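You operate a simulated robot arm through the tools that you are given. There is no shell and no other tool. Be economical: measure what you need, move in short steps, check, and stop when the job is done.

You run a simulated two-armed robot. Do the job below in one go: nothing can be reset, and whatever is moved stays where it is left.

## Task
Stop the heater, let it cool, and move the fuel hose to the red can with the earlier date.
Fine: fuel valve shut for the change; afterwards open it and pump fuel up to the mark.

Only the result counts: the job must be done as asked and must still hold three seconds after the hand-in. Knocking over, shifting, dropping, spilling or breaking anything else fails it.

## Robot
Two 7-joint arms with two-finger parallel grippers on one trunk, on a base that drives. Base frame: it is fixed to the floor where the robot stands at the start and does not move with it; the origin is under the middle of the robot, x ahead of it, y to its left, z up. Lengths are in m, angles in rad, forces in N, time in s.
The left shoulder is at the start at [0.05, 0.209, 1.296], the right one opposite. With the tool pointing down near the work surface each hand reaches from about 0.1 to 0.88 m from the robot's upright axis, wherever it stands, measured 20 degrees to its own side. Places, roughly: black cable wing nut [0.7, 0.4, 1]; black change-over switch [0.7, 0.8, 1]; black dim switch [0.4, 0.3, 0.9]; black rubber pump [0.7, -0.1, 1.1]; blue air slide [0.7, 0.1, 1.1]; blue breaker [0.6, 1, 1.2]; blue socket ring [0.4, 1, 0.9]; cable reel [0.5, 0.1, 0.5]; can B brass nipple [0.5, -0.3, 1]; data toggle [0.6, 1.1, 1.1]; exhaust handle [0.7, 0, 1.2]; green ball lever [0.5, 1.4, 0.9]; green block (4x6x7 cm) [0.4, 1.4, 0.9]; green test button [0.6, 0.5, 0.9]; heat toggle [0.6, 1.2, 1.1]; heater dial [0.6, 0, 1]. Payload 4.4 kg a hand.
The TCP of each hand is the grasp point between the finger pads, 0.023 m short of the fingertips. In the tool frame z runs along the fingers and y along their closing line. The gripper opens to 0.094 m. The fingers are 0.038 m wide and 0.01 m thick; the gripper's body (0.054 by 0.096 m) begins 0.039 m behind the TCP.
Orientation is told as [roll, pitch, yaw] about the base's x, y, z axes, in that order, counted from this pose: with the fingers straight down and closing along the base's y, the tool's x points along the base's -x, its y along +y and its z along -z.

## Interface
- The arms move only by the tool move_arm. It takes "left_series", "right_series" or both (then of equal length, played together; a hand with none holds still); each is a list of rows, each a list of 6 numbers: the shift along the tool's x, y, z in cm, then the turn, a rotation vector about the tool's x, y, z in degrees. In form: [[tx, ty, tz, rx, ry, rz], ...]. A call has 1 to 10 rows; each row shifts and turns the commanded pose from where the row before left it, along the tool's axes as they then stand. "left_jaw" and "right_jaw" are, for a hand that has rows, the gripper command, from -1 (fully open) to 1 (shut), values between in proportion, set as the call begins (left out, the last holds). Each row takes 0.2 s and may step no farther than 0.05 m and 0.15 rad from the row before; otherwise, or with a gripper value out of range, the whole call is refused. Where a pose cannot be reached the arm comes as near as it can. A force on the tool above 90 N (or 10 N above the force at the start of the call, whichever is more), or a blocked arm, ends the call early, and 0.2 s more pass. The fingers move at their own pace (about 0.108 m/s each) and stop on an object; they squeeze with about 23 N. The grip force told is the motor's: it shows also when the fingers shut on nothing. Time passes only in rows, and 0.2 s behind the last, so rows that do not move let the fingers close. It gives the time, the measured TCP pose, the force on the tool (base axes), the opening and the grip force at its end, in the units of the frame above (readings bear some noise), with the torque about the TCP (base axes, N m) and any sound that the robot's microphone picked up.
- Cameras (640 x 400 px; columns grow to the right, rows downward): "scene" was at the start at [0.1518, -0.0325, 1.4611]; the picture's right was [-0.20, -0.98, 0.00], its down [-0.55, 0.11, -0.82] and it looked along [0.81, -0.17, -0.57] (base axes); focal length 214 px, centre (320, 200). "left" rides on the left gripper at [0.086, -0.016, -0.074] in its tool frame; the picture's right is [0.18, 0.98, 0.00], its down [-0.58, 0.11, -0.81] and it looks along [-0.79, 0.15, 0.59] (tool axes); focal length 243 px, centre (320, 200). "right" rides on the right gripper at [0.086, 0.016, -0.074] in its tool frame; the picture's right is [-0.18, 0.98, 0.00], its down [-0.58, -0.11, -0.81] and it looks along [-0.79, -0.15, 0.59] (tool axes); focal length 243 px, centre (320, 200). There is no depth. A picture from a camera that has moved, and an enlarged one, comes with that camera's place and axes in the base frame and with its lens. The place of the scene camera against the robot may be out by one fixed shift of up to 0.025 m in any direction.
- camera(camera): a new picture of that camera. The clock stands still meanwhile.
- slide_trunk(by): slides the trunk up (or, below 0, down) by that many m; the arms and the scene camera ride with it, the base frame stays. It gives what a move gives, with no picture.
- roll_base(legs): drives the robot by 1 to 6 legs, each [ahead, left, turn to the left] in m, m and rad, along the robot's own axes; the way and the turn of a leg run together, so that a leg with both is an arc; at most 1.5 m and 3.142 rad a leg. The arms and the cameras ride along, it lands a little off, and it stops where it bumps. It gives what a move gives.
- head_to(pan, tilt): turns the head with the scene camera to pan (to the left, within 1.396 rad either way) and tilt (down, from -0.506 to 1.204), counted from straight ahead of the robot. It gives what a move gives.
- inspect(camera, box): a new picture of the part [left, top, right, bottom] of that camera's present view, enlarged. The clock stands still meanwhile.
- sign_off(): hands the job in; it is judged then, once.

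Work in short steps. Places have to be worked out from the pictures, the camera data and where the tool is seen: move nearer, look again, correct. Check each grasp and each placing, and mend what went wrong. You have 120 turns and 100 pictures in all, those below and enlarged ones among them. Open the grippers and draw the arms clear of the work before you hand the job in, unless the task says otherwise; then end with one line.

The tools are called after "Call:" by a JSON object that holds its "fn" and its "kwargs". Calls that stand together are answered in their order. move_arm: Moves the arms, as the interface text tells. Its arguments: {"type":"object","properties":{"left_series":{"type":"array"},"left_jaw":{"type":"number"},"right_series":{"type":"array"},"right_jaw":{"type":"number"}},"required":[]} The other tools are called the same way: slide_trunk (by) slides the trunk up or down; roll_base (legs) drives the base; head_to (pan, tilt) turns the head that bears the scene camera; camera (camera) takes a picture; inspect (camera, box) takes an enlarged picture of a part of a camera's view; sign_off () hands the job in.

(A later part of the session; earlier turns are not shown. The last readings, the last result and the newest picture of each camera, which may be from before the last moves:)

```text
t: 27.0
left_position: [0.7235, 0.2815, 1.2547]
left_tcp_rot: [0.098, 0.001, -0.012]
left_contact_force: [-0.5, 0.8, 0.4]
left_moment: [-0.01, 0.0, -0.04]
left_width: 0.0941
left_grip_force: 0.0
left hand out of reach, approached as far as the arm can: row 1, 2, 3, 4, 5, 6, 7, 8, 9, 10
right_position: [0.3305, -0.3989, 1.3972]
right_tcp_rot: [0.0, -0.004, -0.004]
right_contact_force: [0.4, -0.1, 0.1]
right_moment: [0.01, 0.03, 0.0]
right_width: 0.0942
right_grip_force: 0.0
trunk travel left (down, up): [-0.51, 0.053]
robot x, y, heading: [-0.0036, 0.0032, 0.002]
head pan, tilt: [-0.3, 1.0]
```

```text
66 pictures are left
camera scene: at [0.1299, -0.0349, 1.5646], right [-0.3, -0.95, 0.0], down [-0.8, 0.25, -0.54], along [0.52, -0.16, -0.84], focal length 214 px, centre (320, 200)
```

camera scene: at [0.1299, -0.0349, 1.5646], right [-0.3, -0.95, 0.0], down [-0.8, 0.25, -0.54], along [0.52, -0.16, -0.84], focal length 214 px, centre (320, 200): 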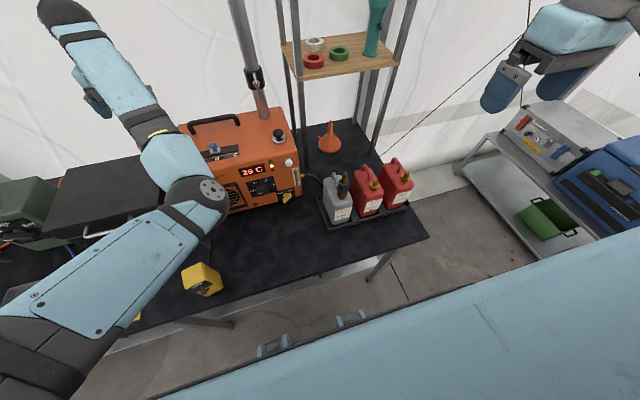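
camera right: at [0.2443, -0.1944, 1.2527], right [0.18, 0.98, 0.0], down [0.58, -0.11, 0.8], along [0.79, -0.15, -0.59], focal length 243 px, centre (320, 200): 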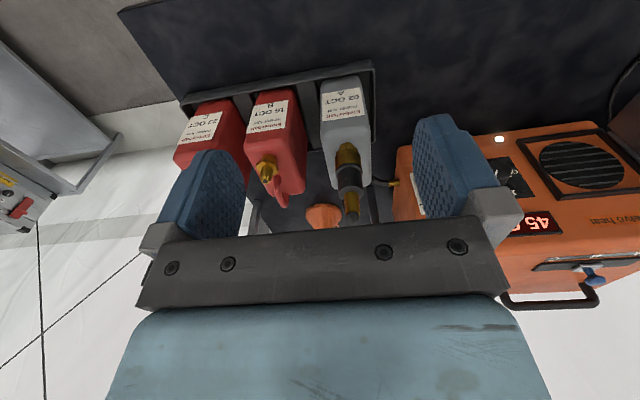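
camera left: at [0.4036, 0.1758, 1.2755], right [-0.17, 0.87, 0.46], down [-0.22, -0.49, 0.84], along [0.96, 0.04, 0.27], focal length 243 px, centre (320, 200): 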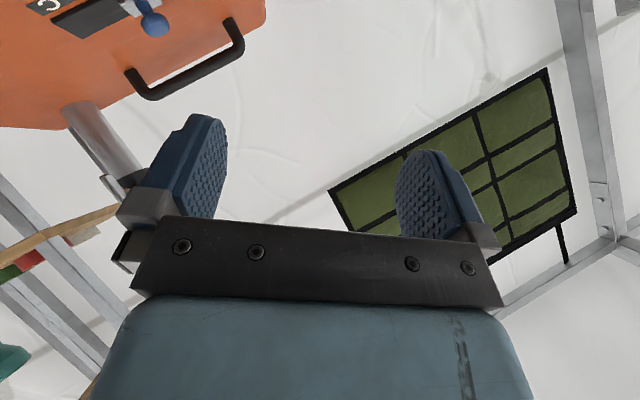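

The left arm is caught in an elbow-inside posture. I try to unwind by raising and yawing the hand.

Call:
{"fn": "move_arm", "kwargs": {"left_series": [[0, 0, -4, 0, 0, -8], [0, 0, -4, 0, 0, -8], [0, 0, -4, 0, 0, -8], [0, 0, -4, 0, 0, -8], [0, 0, -4, 0, 0, -8], [0, 0, 0, 0, 0, -8], [0, 0, 0, 0, 0, -8], [0, 0, 0, 0, 0, -8]]}}

Call:
{"fn": "camera", "kwargs": {"camera": "left"}}

```text
t: 28.8
left_position: [0.7707, 0.2849, 1.444]
left_tcp_rot: [0.043, -0.088, 1.106]
left_contact_force: [0.2, 0.0, 0.8]
left_moment: [0.01, -0.01, -0.01]
left_width: 0.094
left_grip_force: 0.0
left hand out of reach, approached as far as the arm can: row 1, 2, 3, 4, 5
right_position: [0.3309, -0.3981, 1.3964]
right_tcp_rot: [0.0, -0.002, -0.002]
right_contact_force: [1.0, 1.2, -0.2]
right_moment: [0.01, -0.04, -0.02]
right_width: 0.0941
right_grip_force: 0.0
trunk travel left (down, up): [-0.51, 0.053]
robot x, y, heading: [-0.0044, 0.0011, -0.002]
head pan, tilt: [-0.3, 1.0]
```

```text
65 pictures are left
camera left: at [0.7465, 0.1932, 1.5105], right [-0.96, 0.27, 0.03], down [0.16, 0.49, 0.86], along [0.22, 0.83, -0.51], focal length 243 px, centre (320, 200)
```

left: 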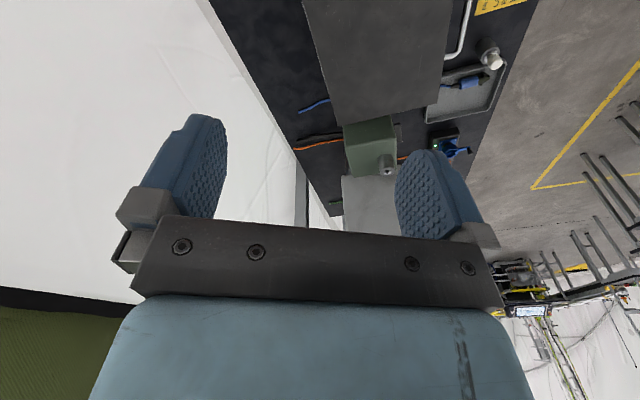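

Yawed 63° the pose is reachable. I retract toward the robot in this yaw.

Call:
{"fn": "move_arm", "kwargs": {"left_series": [[2, 4, 0, 0, 0, 0], [2, 4, 0, 0, 0, 0], [2, 4, 0, 0, 0, 0], [2, 4, 0, 0, 0, 0], [2, 4, 0, 0, 0, 0], [2, 4, 0, 0, 0, 0]]}}

Call:
{"fn": "camera", "kwargs": {"camera": "scene"}}

```text
t: 30.2
left_position: [0.6571, 0.4206, 1.4356]
left_tcp_rot: [0.043, -0.088, 1.102]
left_contact_force: [0.5, -0.5, 0.3]
left_moment: [0.02, -0.03, -0.02]
left_width: 0.0939
left_grip_force: 0.0
left hand out of reach, approached as far as the arm can: row 1, 2, 3, 4, 5, 6
right_position: [0.3302, -0.3978, 1.3974]
right_tcp_rot: [0.001, -0.001, -0.003]
right_contact_force: [-0.5, -0.2, -0.3]
right_moment: [-0.03, 0.03, 0.0]
right_width: 0.0938
right_grip_force: 0.1
trunk travel left (down, up): [-0.51, 0.053]
robot x, y, heading: [0.0, 0.0008, -0.004]
head pan, tilt: [-0.3, 1.0]
```

```text
64 pictures are left
camera scene: at [0.1289, -0.0343, 1.5646], right [-0.3, -0.95, 0.0], down [-0.8, 0.25, -0.54], along [0.52, -0.16, -0.84], focal length 214 px, centre (320, 200)
```

scene: 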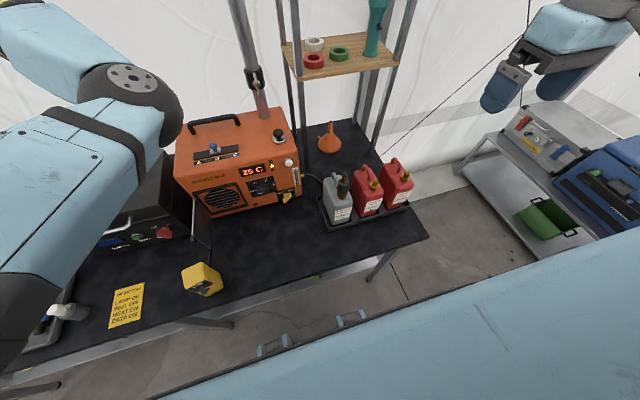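

The arm must be stretched to flip the elbow back out; I back the base 0.4 m for free room.

Call:
{"fn": "roll_base", "kwargs": {"legs": [[-0.4, 0, 0]]}}

Call:
{"fn": "move_arm", "kwargs": {"left_series": [[0, 0, -2, 0, -8, 5], [0, 0, -2, 0, -8, 5], [0, 0, 0, 0, -8, 5], [0, 0, 0, 0, -8, 5], [0, 0, 2, 0, -8, 0], [0, 0, 4, 0, -8, 0], [0, 0, 4, 0, -8, 0], [0, 0, 4, 0, -8, 0], [0, 0, 4, 0, -8, 0], [0, 0, 4, 0, -8, 0]]}}

Call:
{"fn": "camera", "kwargs": {"camera": "scene"}}

```text
t: 32.7
left_position: [0.265, 0.4235, 1.4338]
left_tcp_rot: [0.046, -0.088, 1.11]
left_contact_force: [0.2, -1.0, 0.0]
left_moment: [-0.01, 0.0, 0.03]
left_width: 0.094
left_grip_force: 0.0
right_position: [-0.0581, -0.3971, 1.396]
right_tcp_rot: [0.0, 0.001, 0.003]
right_contact_force: [0.3, 0.7, -1.2]
right_moment: [0.01, 0.02, 0.0]
right_width: 0.0942
right_grip_force: 0.0
trunk travel left (down, up): [-0.51, 0.053]
robot x, y, heading: [-0.3978, -0.0023, -0.001]
head pan, tilt: [-0.3, 1.0]
```

```text
refused: row 1 steps farther than a row can; nothing moved
```

```text
63 pictures are left
camera scene: at [-0.2608, -0.0337, 1.5644], right [-0.29, -0.96, 0.0], down [-0.8, 0.25, -0.54], along [0.52, -0.16, -0.84], focal length 214 px, centre (320, 200)
```

scene: 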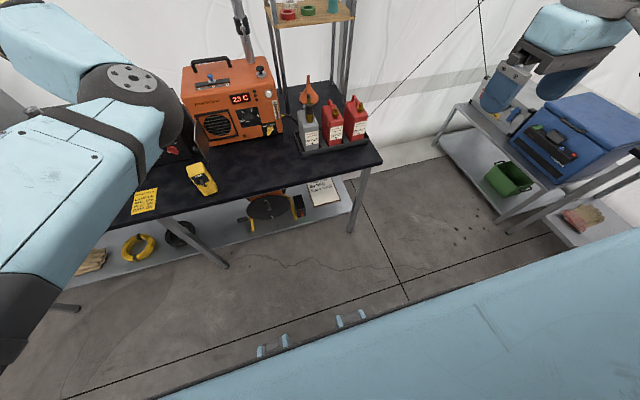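

There is a sheet of paper on the lower shelf; I read it, and turn the hand forward in allowed steps.

Call:
{"fn": "inspect", "kwargs": {"camera": "scene", "box": [295, 170, 350, 210]}}

Call:
{"fn": "move_arm", "kwargs": {"left_series": [[0, 0, -2, 0, -8, 0], [0, 0, -2, 0, -8, 0], [0, 0, 0, 0, -8, 0], [0, 0, 2, 0, -8, 0], [0, 0, 4, 0, -8, 0], [0, 0, 4, 0, -8, 0], [0, 0, 4, 0, -8, 0], [0, 0, 4, 0, -8, 0], [0, 0, 4, 0, -8, 0], [0, 0, 4, 0, -8, 0]]}}

Call:
{"fn": "camera", "kwargs": {"camera": "scene"}}

```text
10.00 times, centred on (322, 190) of scene
camera zoom: at [-0.2608, -0.0337, 1.5644], right [-0.29, -0.96, 0.0], down [-0.8, 0.25, -0.54], along [0.52, -0.16, -0.84], focal length 2145 px, centre (295, 300)
```

zoom: 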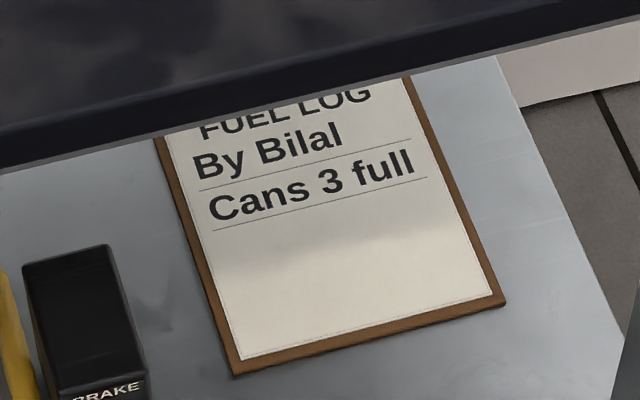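

```text
t: 34.9
left_position: [0.3491, 0.6084, 1.3303]
left_tcp_rot: [0.462, -1.475, 0.652]
left_contact_force: [-0.4, 0.4, -0.2]
left_moment: [0.0, -0.03, 0.0]
left_width: 0.094
left_grip_force: 0.0
right_position: [-0.0583, -0.3942, 1.3961]
right_tcp_rot: [-0.001, 0.0, 0.001]
right_contact_force: [0.3, -0.2, 0.6]
right_moment: [-0.03, 0.0, 0.0]
right_width: 0.0938
right_grip_force: 0.0
trunk travel left (down, up): [-0.51, 0.053]
robot x, y, heading: [-0.3975, -0.0018, 0.002]
head pan, tilt: [-0.3, 1.0]
```

```text
61 pictures are left
camera scene: at [-0.2613, -0.0314, 1.5645], right [-0.29, -0.96, 0.0], down [-0.8, 0.25, -0.54], along [0.52, -0.16, -0.84], focal length 214 px, centre (320, 200)
```

scene: 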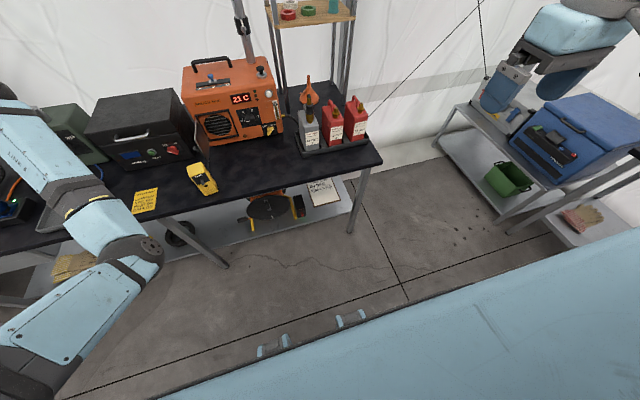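

Nothing new in the log. The hand now points ahead; I roll it positive so the elbow swings back under and outwards.

Call:
{"fn": "move_arm", "kwargs": {"left_series": [[0, 0, 0, 0, 0, 8.5], [0, 0, 0, 0, 0, 8.5], [0, 0, 0, 0, 0, 8.5], [0, 0, 0, 0, 0, 8.5], [0, 0, 0, 0, 0, 8.5], [0, 0, 0, 0, 0, 8.5], [0, 0, 0, 0, 0, 8.5], [0, 0, 0, 0, 0, 8.5], [0, 0, 0, 0, 0, 8.5], [0, 0, 0, 0, 0, 8.5]]}}

Call:
{"fn": "camera", "kwargs": {"camera": "scene"}}

```text
t: 37.1
left_position: [0.3468, 0.6055, 1.3308]
left_tcp_rot: [1.484, -0.041, -0.447]
left_contact_force: [0.3, -0.2, -0.4]
left_moment: [0.0, 0.01, -0.01]
left_width: 0.0939
left_grip_force: 0.1
right_position: [-0.0579, -0.3964, 1.3963]
right_tcp_rot: [0.0, -0.003, 0.001]
right_contact_force: [-0.8, -0.5, -0.1]
right_moment: [0.01, 0.0, -0.02]
right_width: 0.0942
right_grip_force: 0.0
trunk travel left (down, up): [-0.51, 0.053]
robot x, y, heading: [-0.3967, 0.0018, 0.0]
head pan, tilt: [-0.3, 1.0]
```

```text
60 pictures are left
camera scene: at [-0.2622, -0.0334, 1.5645], right [-0.29, -0.96, 0.0], down [-0.8, 0.25, -0.54], along [0.52, -0.16, -0.84], focal length 214 px, centre (320, 200)
```

scene: 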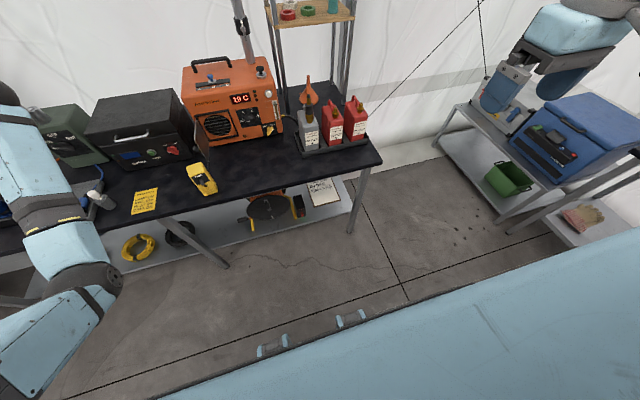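

It swings outward. I continue the roll.

Call:
{"fn": "move_arm", "kwargs": {"left_series": [[0, 0, 0, 0, 0, 8.5], [0, 0, 0, 0, 0, 8.5], [0, 0, 0, 0, 0, 8.5], [0, 0, 0, 0, 0, 8.5], [0, 0, 0, 0, 0, 8.5], [0, 0, 0, 0, 0, 8.5], [0, 0, 0, 0, 0, 8.5], [0, 0, 0, 0, 0, 8.5]]}}

Call:
{"fn": "camera", "kwargs": {"camera": "scene"}}

```text
t: 38.9
left_position: [0.3475, 0.6056, 1.33]
left_tcp_rot: [1.365, 1.137, -0.64]
left_contact_force: [-1.4, -1.2, -0.1]
left_moment: [0.01, 0.03, 0.02]
left_width: 0.0939
left_grip_force: 0.0
right_position: [-0.0584, -0.3963, 1.3973]
right_tcp_rot: [-0.001, -0.001, 0.002]
right_contact_force: [0.5, 0.0, -0.3]
right_moment: [-0.02, -0.02, -0.01]
right_width: 0.0936
right_grip_force: 0.1
trunk travel left (down, up): [-0.51, 0.053]
robot x, y, heading: [-0.3925, -0.0025, 0.003]
head pan, tilt: [-0.3, 1.0]
```

```text
59 pictures are left
camera scene: at [-0.2622, -0.0335, 1.5645], right [-0.29, -0.96, 0.0], down [-0.8, 0.25, -0.54], along [0.52, -0.16, -0.84], focal length 214 px, centre (320, 200)
```

scene: 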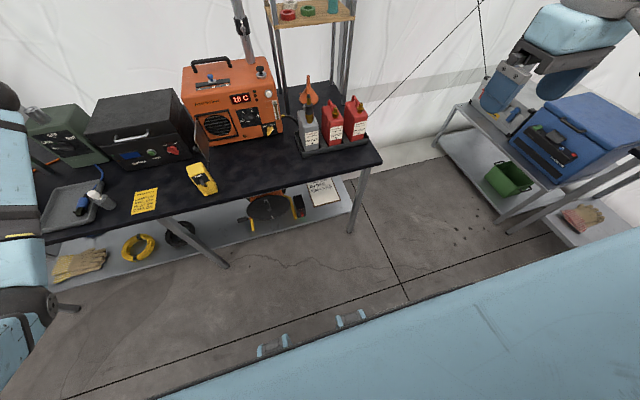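

The elbow is outside again and the tool's camera side is up — a good pose for the front controls. I align the tool straight ahead.

Call:
{"fn": "move_arm", "kwargs": {"left_series": [[0, 0, 0, -7.8, -1.13, 2.97], [0, 0, 0, -7.8, -1.13, 2.97], [0, 0, 0, -7.8, -1.13, 2.97], [0, 0, 0, -7.8, -1.13, 2.97], [0, 0, 0, -7.8, -1.13, 2.97], [0, 0, 0, -7.8, -1.13, 2.97], [0, 0, 0, -7.8, -1.13, 2.97], [0, 0, 0, -7.8, -1.13, 2.97]]}}

Call:
{"fn": "camera", "kwargs": {"camera": "left"}}

```text
t: 40.7
left_position: [0.3471, 0.6055, 1.3286]
left_tcp_rot: [1.981, 1.554, -1.134]
left_contact_force: [0.4, -0.7, 0.7]
left_moment: [0.01, 0.0, -0.01]
left_width: 0.0939
left_grip_force: 0.0
right_position: [-0.0589, -0.3964, 1.3964]
right_tcp_rot: [0.002, -0.002, 0.002]
right_contact_force: [0.1, 0.1, 0.1]
right_moment: [-0.03, 0.03, 0.03]
right_width: 0.0939
right_grip_force: 0.0
trunk travel left (down, up): [-0.51, 0.053]
robot x, y, heading: [-0.3994, 0.0045, 0.0]
head pan, tilt: [-0.3, 1.0]
```

```text
58 pictures are left
camera left: at [0.2716, 0.6203, 1.4157], right [0.02, -0.98, 0.2], down [-0.8, -0.14, -0.58], along [0.6, -0.14, -0.79], focal length 243 px, centre (320, 200)
```

left: 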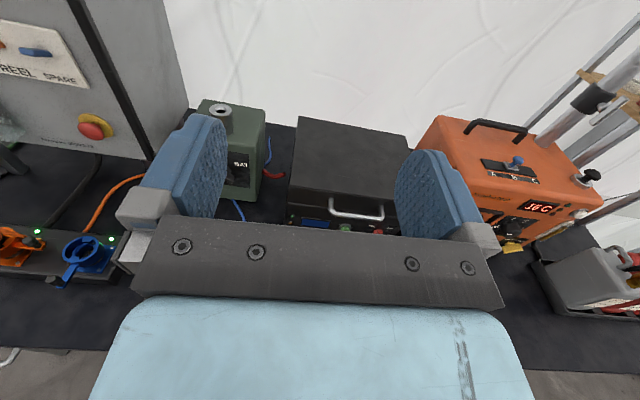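

Perfect view, heater at 16 C. I slide the hand right toward the heater front.

Call:
{"fn": "move_arm", "kwargs": {"left_series": [[0, 5, 0, 0, 0, 0], [0, 5, 0, 0, 0, 0], [0, 5, 0, 0, 0, 0], [0, 5, 0, 0, 0, 0], [0, 5, 0, 0, 0, 0], [0, 5, 0, 0, 0, 0], [0, 5, 0, 0, 0, 0], [0, 5, 0, 0, 0, 0], [0, 5, 0, 0, 0, 0], [0, 5, 0, 0, 0, 0]]}}

Call:
{"fn": "move_arm", "kwargs": {"left_series": [[-4, 2, 0, 0, 0, 0], [-4, 2, 0, 0, 0, 0], [-4, 2, 0, 0, 0, 0], [-4, 2, 0, 0, 0, 0], [-4, 2, 0, 0, 0, 0], [-3, 2, 0, 0, 0, 0]]}}

Call:
{"fn": "camera", "kwargs": {"camera": "left"}}

Call:
{"fn": "camera", "kwargs": {"camera": "scene"}}

```text
t: 42.9
left_position: [0.362, 0.1041, 1.3378]
left_tcp_rot: [2.135, 1.559, -0.975]
left_contact_force: [1.0, 0.0, 0.1]
left_moment: [-0.03, 0.01, 0.02]
left_width: 0.0942
left_grip_force: 0.1
right_position: [-0.0591, -0.3988, 1.3951]
right_tcp_rot: [0.0, -0.001, 0.002]
right_contact_force: [0.7, -0.3, 0.4]
right_moment: [0.05, 0.03, 0.0]
right_width: 0.0941
right_grip_force: 0.0
trunk travel left (down, up): [-0.51, 0.053]
robot x, y, heading: [-0.3931, 0.0046, 0.006]
head pan, tilt: [-0.3, 1.0]
```

```text
t: 44.3
left_position: [0.3674, -0.0196, 1.1098]
left_tcp_rot: [2.044, 1.555, -1.071]
left_contact_force: [0.6, 0.2, 0.4]
left_moment: [-0.01, 0.0, 0.02]
left_width: 0.0938
left_grip_force: 0.0
right_position: [-0.0579, -0.398, 1.3963]
right_tcp_rot: [0.0, -0.001, 0.003]
right_contact_force: [0.7, 0.2, -0.1]
right_moment: [-0.02, 0.02, 0.0]
right_width: 0.0942
right_grip_force: 0.0
trunk travel left (down, up): [-0.51, 0.053]
robot x, y, heading: [-0.3903, 0.0014, -0.003]
head pan, tilt: [-0.3, 1.0]
```

```text
57 pictures are left
camera left: at [0.2919, -0.0036, 1.1956], right [0.03, -0.98, 0.2], down [-0.8, -0.14, -0.59], along [0.6, -0.14, -0.79], focal length 243 px, centre (320, 200)
```

left: 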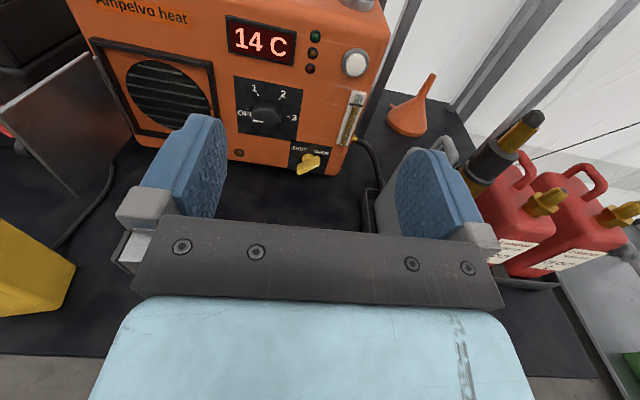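

```text
56 pictures are left
camera scene: at [-0.2618, -0.0348, 1.5645], right [-0.29, -0.96, 0.0], down [-0.8, 0.25, -0.54], along [0.52, -0.16, -0.84], focal length 214 px, centre (320, 200)
```

scene: 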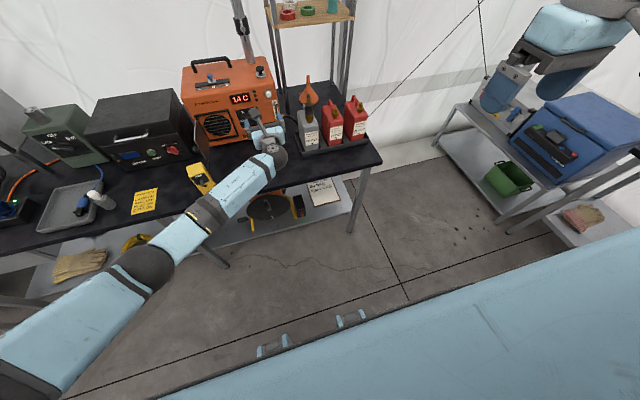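

All heater lights are off and the dial is at OFF. I enlarge the fuel valve.

Call:
{"fn": "inspect", "kwargs": {"camera": "left", "box": [220, 30, 400, 190]}}

```text
2.50 times, centred on (310, 110) of left
camera zoom: at [0.2919, -0.0036, 1.1956], right [0.03, -0.98, 0.2], down [-0.8, -0.14, -0.59], along [0.6, -0.14, -0.79], focal length 606 px, centre (345, 425)
```

zoom: 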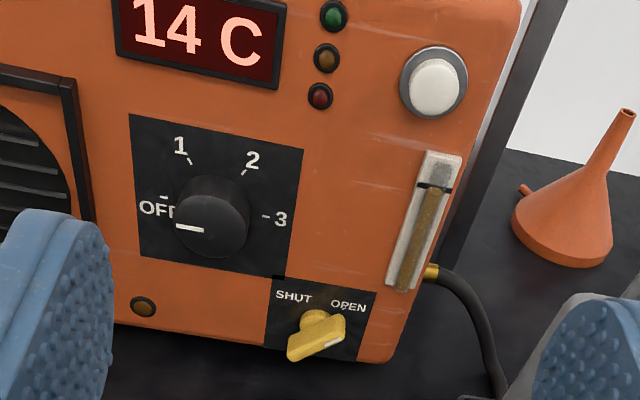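

The valve bar is about 47 mm long, centred near [0.58, -0.033, 0.903], white end at upper right (OPEN); SHUT is upper left. The table is too near for a level grip, so I pitch the closed fingers 35° down and will push the bar's end over from right to left.

Call:
{"fn": "move_arm", "kwargs": {"left_series": [[0, 0, 0, 0, -8.5, 0], [0, 0, 0, 0, -8.5, 0], [0, 0, 0, 0, -8.5, 0], [0, 0, 0, 0, -8.5, 0], [0, 0, 0, 0, -1, 0], [-0.46, 1, 4, 0, 0, 0], [-0.46, 1, 4, 0, 0, 0], [-0.46, 1, 4, 0, 0, 0], [-0.46, 1, 4, 0, 0, 0]], "left_jaw": 1}}

Call:
{"fn": "camera", "kwargs": {"camera": "left"}}

```text
t: 46.3
left_position: [0.4675, -0.0515, 1.0241]
left_tcp_rot: [0.028, 0.968, -3.092]
left_contact_force: [-0.4, -0.4, -0.8]
left_moment: [0.0, 0.03, -0.02]
left_width: 0.0002
left_grip_force: 23.0
left hand out of reach, approached as far as the arm can: row 9
right_position: [-0.0584, -0.397, 1.3963]
right_tcp_rot: [-0.002, -0.001, 0.001]
right_contact_force: [0.0, 0.3, -0.8]
right_moment: [0.01, 0.02, -0.01]
right_width: 0.0939
right_grip_force: 0.0
trunk travel left (down, up): [-0.51, 0.053]
robot x, y, heading: [-0.395, -0.0001, 0.005]
head pan, tilt: [-0.3, 1.0]
```

```text
54 pictures are left
camera left: at [0.4539, -0.0336, 1.138], right [0.13, -0.98, 0.17], down [-0.99, -0.13, -0.02], along [0.04, -0.16, -0.99], focal length 243 px, centre (320, 200)
```

left: 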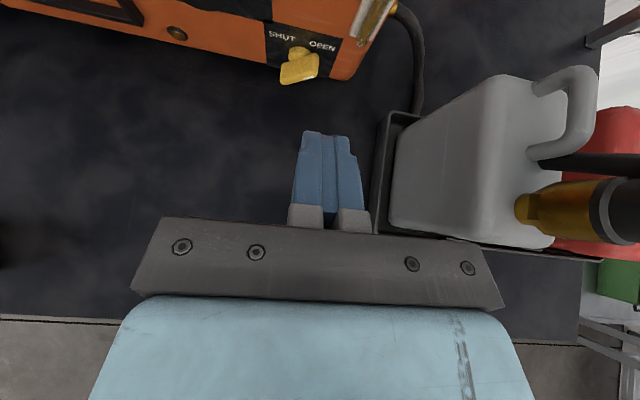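

At reach limit here; I drive the base forward 7 cm.

Call:
{"fn": "roll_base", "kwargs": {"legs": [[0.07, 0, 0]]}}

```text
t: 47.3
left_position: [0.5337, -0.0518, 1.0254]
left_tcp_rot: [0.023, 0.968, -3.095]
left_contact_force: [-0.2, 0.4, -0.2]
left_moment: [0.03, -0.01, 0.01]
left_width: 0.0002
left_grip_force: 23.3
right_position: [0.0065, -0.397, 1.3969]
right_tcp_rot: [0.0, -0.003, 0.004]
right_contact_force: [0.5, -0.1, 1.0]
right_moment: [0.04, -0.02, -0.01]
right_width: 0.0939
right_grip_force: 0.0
trunk travel left (down, up): [-0.51, 0.053]
robot x, y, heading: [-0.3284, 0.0005, 0.002]
head pan, tilt: [-0.3, 1.0]
```

Now I descend beside the valve (right of the bar), still short of the face.

Call:
{"fn": "move_arm", "kwargs": {"left_series": [[-3.6, 0.9, 2.5, 0, 0, 0], [-3.6, 0.9, 2.5, 0, 0, 0], [0, 0, 0, 0, 0, 0]]}}

Call:
{"fn": "camera", "kwargs": {"camera": "left"}}

Call:
{"fn": "camera", "kwargs": {"camera": "scene"}}

```text
t: 48.1
left_position: [0.5219, -0.0476, 0.9953]
left_tcp_rot: [0.024, 0.965, -3.095]
left_contact_force: [0.0, -0.4, -0.6]
left_moment: [-0.03, 0.0, 0.01]
left_width: 0.0002
left_grip_force: 22.9
left hand out of reach, approached as far as the arm can: row 1, 2
right_position: [0.0101, -0.3967, 1.3972]
right_tcp_rot: [0.0, -0.002, 0.002]
right_contact_force: [-0.5, -0.2, -0.4]
right_moment: [0.01, 0.04, -0.01]
right_width: 0.094
right_grip_force: 0.1
trunk travel left (down, up): [-0.51, 0.053]
robot x, y, heading: [-0.327, 0.0018, 0.006]
head pan, tilt: [-0.3, 1.0]
```

```text
53 pictures are left
camera left: at [0.5091, -0.0303, 1.1084], right [0.13, -0.98, 0.17], down [-0.99, -0.14, -0.02], along [0.04, -0.16, -0.99], focal length 243 px, centre (320, 200)
```

left: 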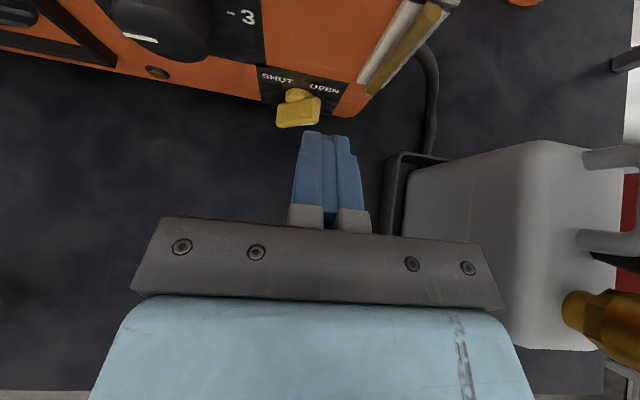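

```text
52 pictures are left
camera scene: at [-0.193, -0.0336, 1.5644], right [-0.29, -0.96, 0.0], down [-0.8, 0.25, -0.54], along [0.52, -0.16, -0.84], focal length 214 px, centre (320, 200)
```

scene: 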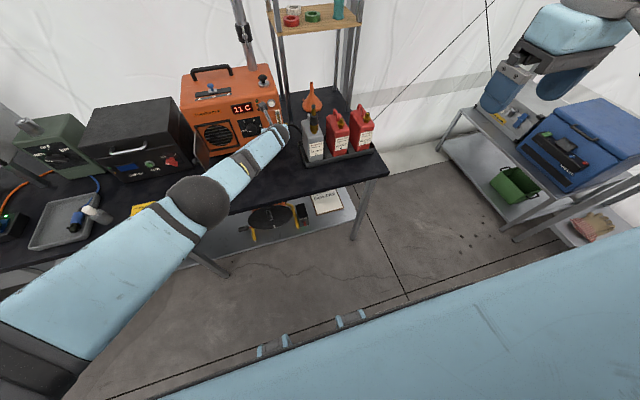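

The wrist limit blocks going lower, so I shift right and use the trunk to descend.

Call:
{"fn": "move_arm", "kwargs": {"left_series": [[0, 2.2, 0, 0, 0, 0], [0, 0, 0, 0, 0, 0]]}}

Call:
{"fn": "slide_trunk", "kwargs": {"by": -0.055}}

Call:
{"fn": "camera", "kwargs": {"camera": "left"}}

```text
t: 48.7
left_position: [0.5146, -0.063, 1.0003]
left_tcp_rot: [0.024, 0.968, -3.095]
left_contact_force: [-0.8, 0.4, 0.4]
left_moment: [0.0, -0.02, -0.02]
left_width: 0.0002
left_grip_force: 22.7
left hand out of reach, approached as far as the arm can: row 1
right_position: [0.009, -0.3963, 1.3957]
right_tcp_rot: [-0.002, -0.002, 0.002]
right_contact_force: [-0.3, -0.1, -0.9]
right_moment: [-0.04, -0.02, -0.03]
right_width: 0.0939
right_grip_force: 0.1
trunk travel left (down, up): [-0.51, 0.053]
robot x, y, heading: [-0.323, 0.0008, 0.002]
head pan, tilt: [-0.3, 1.0]
```

```text
t: 49.7
left_position: [0.5151, -0.0646, 0.9463]
left_tcp_rot: [0.024, 0.966, -3.094]
left_contact_force: [0.0, 0.6, 0.3]
left_moment: [0.01, 0.02, -0.01]
left_width: 0.0001
left_grip_force: 23.6
right_position: [0.0089, -0.3969, 1.3418]
right_tcp_rot: [-0.001, -0.002, 0.001]
right_contact_force: [-0.2, 0.0, 0.1]
right_moment: [0.0, -0.01, -0.02]
right_width: 0.0939
right_grip_force: 0.1
trunk travel left (down, up): [-0.455, 0.108]
robot x, y, heading: [-0.3274, -0.0, 0.006]
head pan, tilt: [-0.3, 1.0]
```

```text
51 pictures are left
camera left: at [0.5021, -0.0465, 1.0587], right [0.13, -0.98, 0.17], down [-0.99, -0.14, -0.02], along [0.04, -0.16, -0.99], focal length 243 px, centre (320, 200)
```

left: 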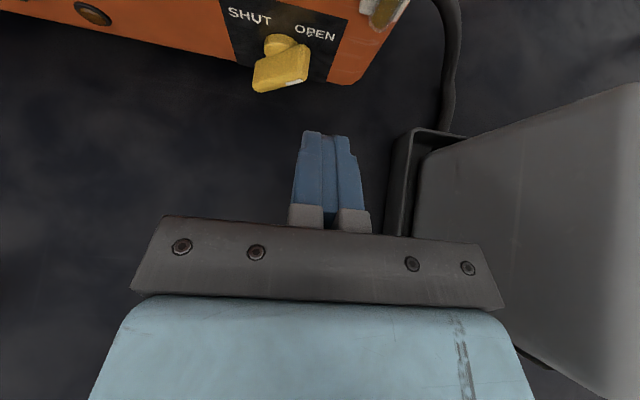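

Bar confirmed at x≈0.58, right end y≈-0.052. I advance 5 cm just right of it.

Call:
{"fn": "move_arm", "kwargs": {"left_series": [[0.7, 0.5, 1.5, 0, 0, 0], [0.7, 0.3, 1.6, 0, 0, 0], [0.7, 0, 1.5, 0, 0, 0], [0, 0, 0, 0, 0, 0]]}}

Call:
{"fn": "camera", "kwargs": {"camera": "left"}}

```text
t: 50.7
left_position: [0.5149, -0.0644, 0.9456]
left_tcp_rot: [0.024, 0.967, -3.094]
left_contact_force: [-0.1, 0.2, 0.1]
left_moment: [-0.02, -0.01, 0.01]
left_width: 0.0001
left_grip_force: 23.0
left hand out of reach, approached as far as the arm can: row 1, 2, 3
right_position: [0.0099, -0.3963, 1.3412]
right_tcp_rot: [-0.001, -0.002, 0.001]
right_contact_force: [0.6, 0.1, -0.2]
right_moment: [-0.01, -0.04, -0.01]
right_width: 0.094
right_grip_force: 0.1
trunk travel left (down, up): [-0.455, 0.108]
robot x, y, heading: [-0.3265, -0.001, 0.002]
head pan, tilt: [-0.3, 1.0]
```

```text
50 pictures are left
camera left: at [0.5023, -0.0465, 1.0584], right [0.13, -0.98, 0.17], down [-0.99, -0.14, -0.02], along [0.04, -0.16, -0.99], focal length 243 px, centre (320, 200)
```

left: 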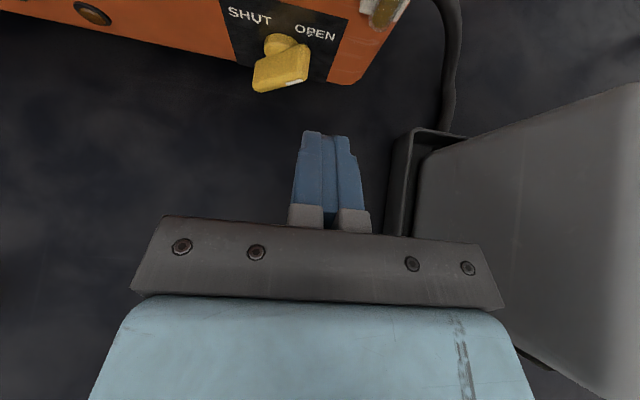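

The arm is at a joint limit here; I use the base itself: 5 cm ahead, 1 cm right.

Call:
{"fn": "roll_base", "kwargs": {"legs": [[0.0, -0.01, 0], [0.048, 0, 0]]}}

Call:
{"fn": "camera", "kwargs": {"camera": "left"}}

```text
t: 52.0
left_position: [0.5606, -0.0733, 0.9468]
left_tcp_rot: [0.026, 0.968, -3.096]
left_contact_force: [-0.3, 0.4, -0.8]
left_moment: [-0.01, 0.02, 0.02]
left_width: 0.0
left_grip_force: 22.9
right_position: [0.0538, -0.4054, 1.3418]
right_tcp_rot: [-0.002, -0.003, 0.003]
right_contact_force: [-0.4, 0.2, -0.3]
right_moment: [0.02, 0.0, -0.04]
right_width: 0.0938
right_grip_force: 0.1
trunk travel left (down, up): [-0.455, 0.108]
robot x, y, heading: [-0.2794, -0.0094, -0.002]
head pan, tilt: [-0.3, 1.0]
```

```text
49 pictures are left
camera left: at [0.5481, -0.0566, 1.0604], right [0.13, -0.98, 0.17], down [-0.99, -0.14, -0.02], along [0.04, -0.16, -0.99], focal length 243 px, centre (320, 200)
```

left: 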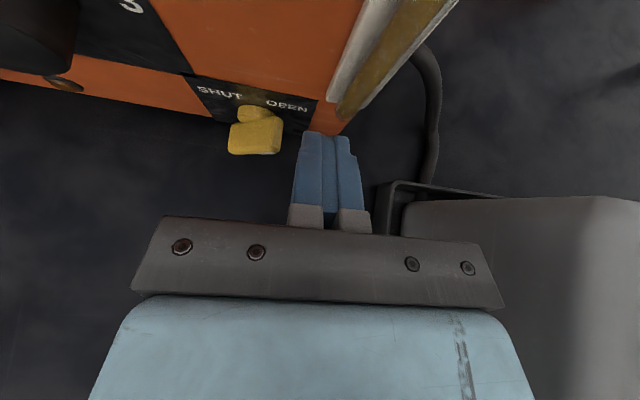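

I lower 2 cm with the trunk and then strafe left to push the bar's upper end over.

Call:
{"fn": "slide_trunk", "kwargs": {"by": -0.021}}

Call:
{"fn": "roll_base", "kwargs": {"legs": [[0.004, 0.026, 0]]}}

Call:
{"fn": "camera", "kwargs": {"camera": "left"}}

```text
t: 52.7
left_position: [0.5631, -0.074, 0.924]
left_tcp_rot: [0.025, 0.966, -3.093]
left_contact_force: [-0.4, 0.0, -0.7]
left_moment: [-0.01, -0.02, 0.0]
left_width: 0.0
left_grip_force: 22.6
right_position: [0.0586, -0.4068, 1.3201]
right_tcp_rot: [-0.001, -0.001, 0.003]
right_contact_force: [-0.2, -0.1, -0.3]
right_moment: [0.04, 0.02, 0.0]
right_width: 0.094
right_grip_force: 0.1
trunk travel left (down, up): [-0.434, 0.129]
robot x, y, heading: [-0.2789, -0.0096, -0.003]
head pan, tilt: [-0.3, 1.0]
```

```text
t: 53.6
left_position: [0.5665, -0.0482, 0.924]
left_tcp_rot: [0.023, 0.964, -3.094]
left_contact_force: [-1.6, -5.0, 1.2]
left_moment: [-0.09, 0.02, -0.06]
left_width: 0.0
left_grip_force: 22.6
right_position: [0.0591, -0.382, 1.3202]
right_tcp_rot: [0.001, 0.001, 0.001]
right_contact_force: [-0.5, 0.1, 0.5]
right_moment: [0.01, 0.01, 0.0]
right_width: 0.0938
right_grip_force: 0.0
trunk travel left (down, up): [-0.434, 0.129]
robot x, y, heading: [-0.2748, 0.0183, 0.003]
head pan, tilt: [-0.3, 1.0]
```

```text
48 pictures are left
camera left: at [0.5533, -0.0308, 1.0367], right [0.13, -0.98, 0.16], down [-0.99, -0.14, -0.02], along [0.04, -0.16, -0.99], focal length 243 px, centre (320, 200)
```

left: 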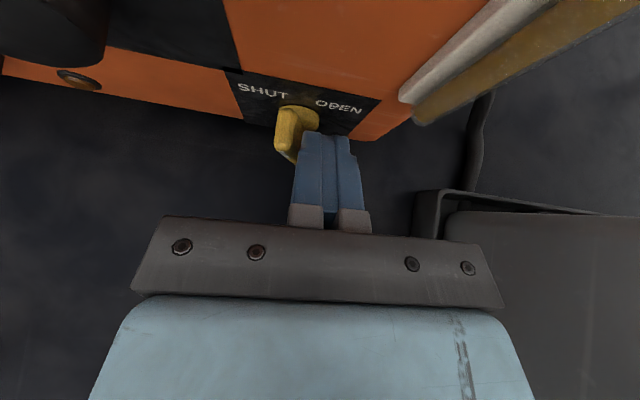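

The bar turns with a light 5 N push; it is now past upright. I continue left 2 cm.

Call:
{"fn": "roll_base", "kwargs": {"legs": [[0, 0.018, 0]]}}

Call:
{"fn": "camera", "kwargs": {"camera": "left"}}

```text
t: 54.4
left_position: [0.5622, -0.0383, 0.9272]
left_tcp_rot: [0.026, 0.969, -3.1]
left_contact_force: [-20.2, -30.2, 8.3]
left_moment: [-0.38, 0.14, -0.32]
left_width: 0.0
left_grip_force: 23.0
right_position: [0.0563, -0.3661, 1.3212]
right_tcp_rot: [0.003, -0.004, 0.001]
right_contact_force: [-0.2, 0.0, -1.4]
right_moment: [0.01, -0.04, 0.02]
right_width: 0.094
right_grip_force: 0.0
trunk travel left (down, up): [-0.434, 0.129]
robot x, y, heading: [-0.2744, 0.036, -0.002]
head pan, tilt: [-0.3, 1.0]
```

```text
47 pictures are left
camera left: at [0.5494, -0.0199, 1.0406], right [0.12, -0.98, 0.17], down [-0.99, -0.13, -0.02], along [0.04, -0.16, -0.99], focal length 243 px, centre (320, 200)
```

left: 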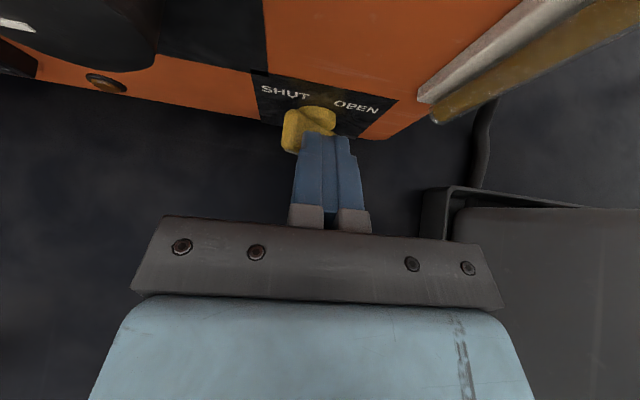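

Resistance rose to 30 N — likely the SHUT stop. I back off and look.

Call:
{"fn": "roll_base", "kwargs": {"legs": [[0, -0.012, 0], [-0.12, 0, 0]]}}

Call:
{"fn": "inspect", "kwargs": {"camera": "left", "box": [240, 0, 400, 110]}}

Call:
{"fn": "inspect", "kwargs": {"camera": "scene", "box": [170, 60, 300, 170]}}

```text
t: 56.1
left_position: [0.4467, -0.0478, 0.9232]
left_tcp_rot: [0.028, 0.964, -3.096]
left_contact_force: [0.8, 0.1, 0.2]
left_moment: [0.0, -0.01, -0.01]
left_width: 0.0
left_grip_force: 23.3
right_position: [-0.058, -0.3755, 1.3196]
right_tcp_rot: [-0.001, -0.002, 0.0]
right_contact_force: [-0.5, 0.1, 0.1]
right_moment: [0.02, 0.01, 0.02]
right_width: 0.0938
right_grip_force: 0.0
trunk travel left (down, up): [-0.434, 0.129]
robot x, y, heading: [-0.3958, 0.0217, -0.003]
head pan, tilt: [-0.3, 1.0]
```

```text
3.64 times, centred on (320, 55) of left
camera zoom: at [0.4344, -0.0301, 1.0369], right [0.13, -0.98, 0.17], down [-0.99, -0.13, -0.02], along [0.04, -0.16, -0.99], focal length 882 px, centre (320, 727)
```

zoom: 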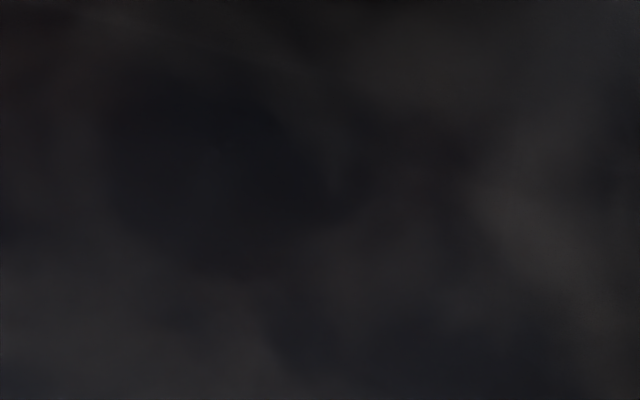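

```text
3.64 times, centred on (235, 115) of scene
camera zoom: at [-0.2601, -0.0127, 1.4883], right [-0.3, -0.96, 0.0], down [-0.8, 0.25, -0.54], along [0.52, -0.16, -0.84], focal length 780 px, centre (629, 509)
```

zoom: 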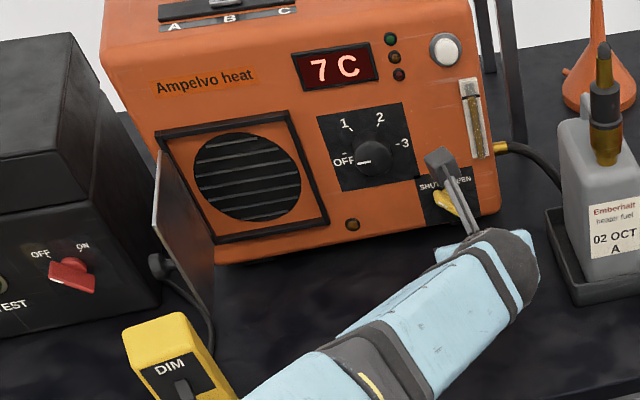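

The valve bar now points to SHUT and the heater is at 7 C. I lift the left hand away up-left and turn to the coupling.

Call:
{"fn": "move_arm", "kwargs": {"left_series": [[2.1, -2, -3.9, 0, 0, 0], [2.1, -2, -3.9, 0, 0, 0], [2.1, -2, -3.9, 0, 0, 0], [2.1, -2, -3.9, 0, 0, 0], [2.1, -2, -3.9, 0, 0, 0], [0, -4, 0, 0, 0, 0], [0, -4, 0, 0, 0, 0]]}}

Call:
{"fn": "inspect", "kwargs": {"camera": "scene", "box": [180, 60, 380, 200]}}

```text
t: 57.7
left_position: [0.3409, 0.1339, 1.1173]
left_tcp_rot: [0.032, 0.965, -3.096]
left_contact_force: [0.3, 0.1, -1.0]
left_moment: [0.03, 0.02, 0.0]
left_width: 0.0
left_grip_force: 23.1
right_position: [-0.0597, -0.3741, 1.3204]
right_tcp_rot: [-0.002, -0.001, 0.0]
right_contact_force: [-0.2, 0.2, -0.3]
right_moment: [-0.02, -0.03, 0.01]
right_width: 0.094
right_grip_force: 0.0
trunk travel left (down, up): [-0.434, 0.129]
robot x, y, heading: [-0.3928, 0.0203, 0.005]
head pan, tilt: [-0.3, 1.0]
```

```text
2.86 times, centred on (280, 130) of scene
camera zoom: at [-0.2618, -0.0109, 1.4886], right [-0.3, -0.96, 0.0], down [-0.8, 0.25, -0.54], along [0.52, -0.16, -0.84], focal length 613 px, centre (434, 400)
```

zoom: 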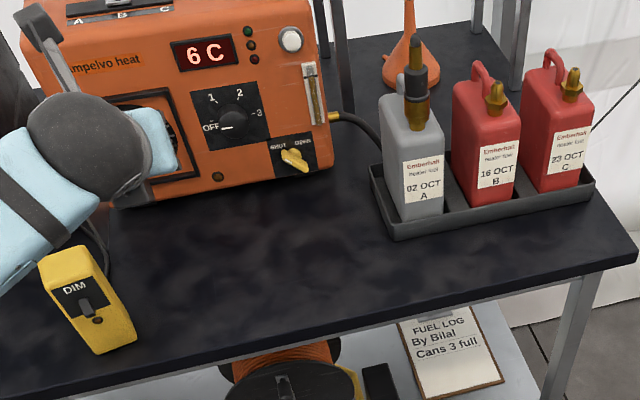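

Valve is at SHUT. I drive 15 cm forward and bring the right hand near the coupling for a closer look.

Call:
{"fn": "roll_base", "kwargs": {"legs": [[0.15, -0.02, 0]]}}

Call:
{"fn": "move_arm", "kwargs": {"right_series": [[-3.75, 2.1, 1.2, 0, 0, 0], [-3.75, 2.1, 1.2, 0, 0, 0], [-3.75, 2.1, 1.2, 0, 0, 0], [-3.75, 2.1, 1.2, 0, 0, 0], [-3.75, 2.1, 1.2, 0, 0, 0], [-3.75, 2.1, 1.2, 0, 0, 0], [-3.75, 2.1, 1.2, 0, 0, 0], [-3.75, 2.1, 1.2, 0, 0, 0]]}}

Call:
{"fn": "camera", "kwargs": {"camera": "right"}}

```text
t: 59.0
left_position: [0.4896, 0.112, 1.1189]
left_tcp_rot: [0.031, 0.966, -3.094]
left_contact_force: [0.0, -0.2, 0.1]
left_moment: [-0.02, -0.01, 0.0]
left_width: 0.0
left_grip_force: 22.9
right_position: [0.0896, -0.3953, 1.3204]
right_tcp_rot: [-0.001, -0.004, 0.001]
right_contact_force: [-0.1, 0.3, -0.3]
right_moment: [-0.02, 0.02, 0.01]
right_width: 0.0942
right_grip_force: 0.0
trunk travel left (down, up): [-0.434, 0.129]
robot x, y, heading: [-0.2452, 0.005, -0.005]
head pan, tilt: [-0.3, 1.0]
```

```text
t: 60.8
left_position: [0.4931, 0.1116, 1.1154]
left_tcp_rot: [0.03, 0.964, -3.095]
left_contact_force: [0.3, 0.5, -0.2]
left_moment: [0.01, -0.03, 0.01]
left_width: 0.0001
left_grip_force: 22.7
right_position: [0.3926, -0.226, 1.2243]
right_tcp_rot: [0.002, 0.001, 0.0]
right_contact_force: [0.9, -0.3, -0.3]
right_moment: [-0.03, 0.02, 0.01]
right_width: 0.094
right_grip_force: 0.0
trunk travel left (down, up): [-0.434, 0.129]
robot x, y, heading: [-0.2446, 0.0045, -0.002]
head pan, tilt: [-0.3, 1.0]
```

```text
43 pictures are left
camera right: at [0.3061, -0.2106, 1.2978], right [0.18, 0.98, 0.0], down [0.58, -0.11, 0.81], along [0.79, -0.15, -0.59], focal length 243 px, centre (320, 200)
```

right: 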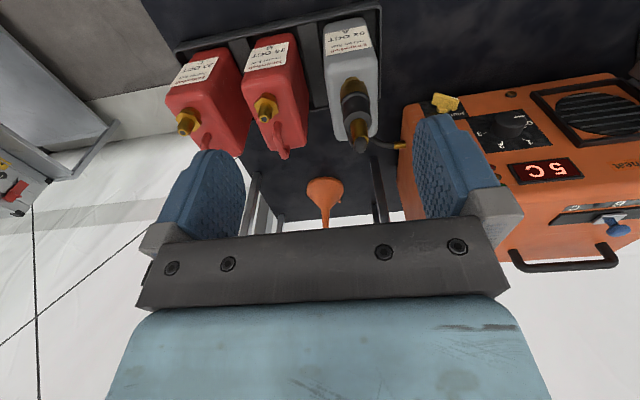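

Call:
{"fn": "inspect", "kwargs": {"camera": "right", "box": [220, 60, 420, 180]}}

```text
3.20 times, centred on (320, 120) of right
camera zoom: at [0.3061, -0.2106, 1.2978], right [0.18, 0.98, 0.0], down [0.58, -0.11, 0.81], along [0.79, -0.15, -0.59], focal length 776 px, centre (320, 456)
```

zoom: 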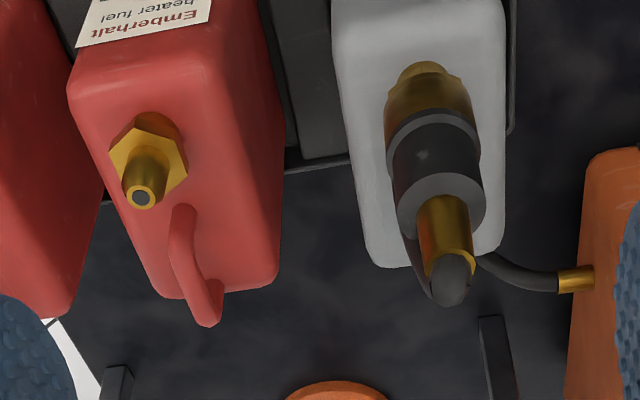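

The sleeve top works out at [0.463, -0.200, 1.084] (Ø≈28 mm) and can B's nipple tip near [0.471, -0.312, 1.037]. The hose tail rises above, so I'll grip the sleeve from the front: pitching the right tool up to near level.

Call:
{"fn": "move_arm", "kwargs": {"right_series": [[2, 0, -1, 0, 0, 0], [2, 0, 0, 0, -8.4, 0], [2, 0, 0, 0, -8.4, 0], [0, 0, 0, 0, -8.4, 0], [0, 0, 0, 0, -8.4, 0], [0, 0, 0, 0, -8.4, 0], [0, 0, 0, 0, -8.4, 0], [0, 0, 0, 0, -8.4, 0], [0, 0, 0, 0, -8.4, 0], [0, 0, 0, 0, -8.4, 0]]}}

Call:
{"fn": "camera", "kwargs": {"camera": "scene"}}

```text
t: 63.0
left_position: [0.4916, 0.111, 1.1171]
left_tcp_rot: [0.029, 0.965, -3.094]
left_contact_force: [-0.2, 0.0, -0.6]
left_moment: [0.0, 0.05, -0.02]
left_width: 0.0
left_grip_force: 23.8
right_position: [0.3307, -0.2279, 1.2313]
right_tcp_rot: [0.005, -1.323, -0.006]
right_contact_force: [-0.2, -0.5, -0.1]
right_moment: [0.0, -0.03, -0.01]
right_width: 0.0937
right_grip_force: 0.0
trunk travel left (down, up): [-0.434, 0.129]
robot x, y, heading: [-0.2456, 0.0014, -0.003]
head pan, tilt: [-0.3, 1.0]
```

```text
41 pictures are left
camera scene: at [-0.1116, -0.033, 1.4885], right [-0.3, -0.96, 0.0], down [-0.8, 0.25, -0.54], along [0.52, -0.16, -0.84], focal length 214 px, centre (320, 200)
```

scene: 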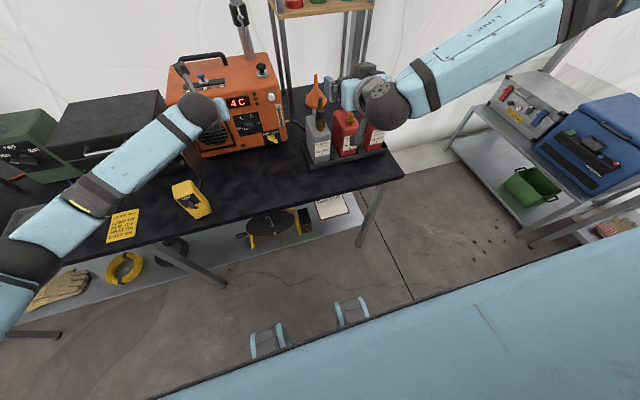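

Elbow is safely outside. I descend to 9 cm in front of the sleeve and check alignment.

Call:
{"fn": "move_arm", "kwargs": {"right_series": [[4.05, 0.93, 2.55, 0, 0, 0], [4.05, 0.93, 2.55, 0, 0, 0], [4.05, 0.93, 2.55, 0, 0, 0], [0, 0, 0, 0, 0, 0]]}}

Call:
{"fn": "camera", "kwargs": {"camera": "right"}}

Call:
{"fn": "inspect", "kwargs": {"camera": "scene", "box": [250, 80, 420, 190]}}

```text
t: 64.0
left_position: [0.4911, 0.114, 1.1173]
left_tcp_rot: [0.033, 0.964, -3.092]
left_contact_force: [0.6, 0.6, -0.4]
left_moment: [0.0, 0.03, -0.02]
left_width: 0.0
left_grip_force: 22.8
right_position: [0.3633, -0.242, 1.1445]
right_tcp_rot: [-0.002, -1.319, 0.005]
right_contact_force: [0.3, -0.2, -0.6]
right_moment: [0.02, -0.04, 0.03]
right_width: 0.0941
right_grip_force: 0.1
right hand out of reach, approached as far as the arm can: row 2, 3
trunk travel left (down, up): [-0.434, 0.129]
robot x, y, heading: [-0.2454, 0.0034, 0.006]
head pan, tilt: [-0.3, 1.0]
```

```text
40 pictures are left
camera right: at [0.2695, -0.2268, 1.079], right [0.04, 0.98, 0.18], down [-0.64, -0.11, 0.76], along [0.77, -0.15, 0.62], focal length 243 px, centre (320, 200)
```

right: 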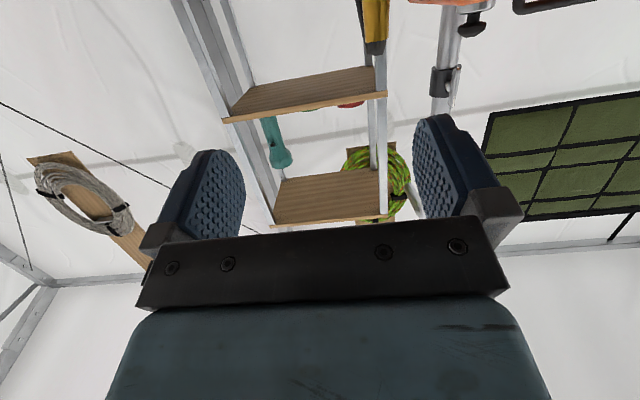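

```text
3.64 times, centred on (335, 135) of scene
camera zoom: at [-0.1116, -0.0309, 1.4885], right [-0.3, -0.96, 0.0], down [-0.8, 0.25, -0.54], along [0.52, -0.16, -0.84], focal length 780 px, centre (266, 436)
```

zoom: 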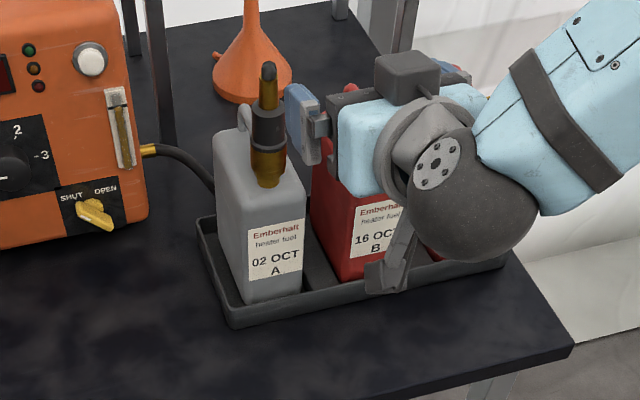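

The right wrist is also at a limit; I'll use trunk and base for the motion. First lift the left hand out of the way, then lower the trunk.

Call:
{"fn": "move_arm", "kwargs": {"left_series": [[1.6, -1, -4.6, 0, 0, 0], [1.6, -1, -4.6, 0, 0, 0], [2, 0, -4, 0, 0, 0]]}}

Call:
{"fn": "slide_trunk", "kwargs": {"by": -0.066}}

Call:
{"fn": "roll_base", "kwargs": {"legs": [[0, 0.042, 0]]}}

Call:
{"fn": "inspect", "kwargs": {"camera": "scene", "box": [250, 80, 420, 190]}}

```text
t: 64.8
left_position: [0.4106, 0.1307, 1.2374]
left_tcp_rot: [0.031, 0.967, -3.097]
left_contact_force: [0.3, -0.3, 0.7]
left_moment: [-0.02, -0.01, 0.04]
left_width: 0.0001
left_grip_force: 23.1
right_position: [0.3623, -0.244, 1.1442]
right_tcp_rot: [0.002, -1.322, 0.0]
right_contact_force: [-0.8, -0.1, 0.3]
right_moment: [0.01, 0.02, 0.02]
right_width: 0.0941
right_grip_force: 0.0
trunk travel left (down, up): [-0.434, 0.129]
robot x, y, heading: [-0.2414, 0.0012, 0.004]
head pan, tilt: [-0.3, 1.0]
```

```text
t: 65.9
left_position: [0.412, 0.1327, 1.1711]
left_tcp_rot: [0.033, 0.967, -3.096]
left_contact_force: [-0.3, -0.5, -0.3]
left_moment: [0.02, -0.03, 0.01]
left_width: 0.0
left_grip_force: 23.2
right_position: [0.3617, -0.2426, 1.0793]
right_tcp_rot: [0.0, -1.32, 0.002]
right_contact_force: [0.0, -0.4, -1.0]
right_moment: [0.01, 0.04, -0.03]
right_width: 0.094
right_grip_force: 0.1
trunk travel left (down, up): [-0.368, 0.195]
robot x, y, heading: [-0.2461, 0.0074, -0.003]
head pan, tilt: [-0.3, 1.0]
```

```text
t: 66.9
left_position: [0.4124, 0.1731, 1.1697]
left_tcp_rot: [0.032, 0.966, -3.096]
left_contact_force: [0.4, 0.7, 0.4]
left_moment: [0.01, 0.03, -0.01]
left_width: 0.0
left_grip_force: 22.5
right_position: [0.3634, -0.2022, 1.0771]
right_tcp_rot: [0.0, -1.32, 0.002]
right_contact_force: [0.2, -0.3, 0.8]
right_moment: [0.02, 0.01, -0.04]
right_width: 0.0938
right_grip_force: 0.0
trunk travel left (down, up): [-0.368, 0.195]
robot x, y, heading: [-0.2428, 0.0494, 0.002]
head pan, tilt: [-0.3, 1.0]
```

```text
3.64 times, centred on (335, 135) of scene
camera zoom: at [-0.1122, 0.0097, 1.4225], right [-0.3, -0.96, 0.0], down [-0.8, 0.25, -0.54], along [0.52, -0.16, -0.84], focal length 780 px, centre (266, 436)
```

zoom: 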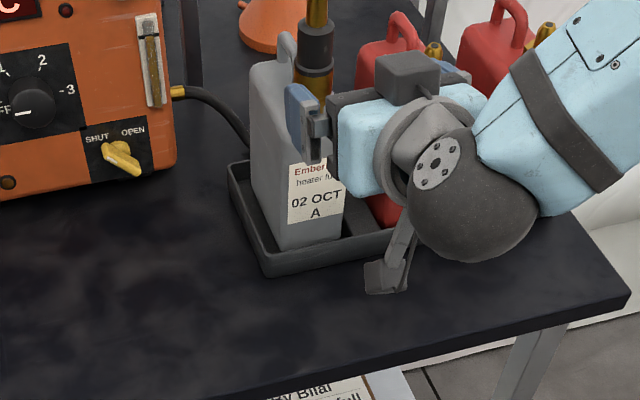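

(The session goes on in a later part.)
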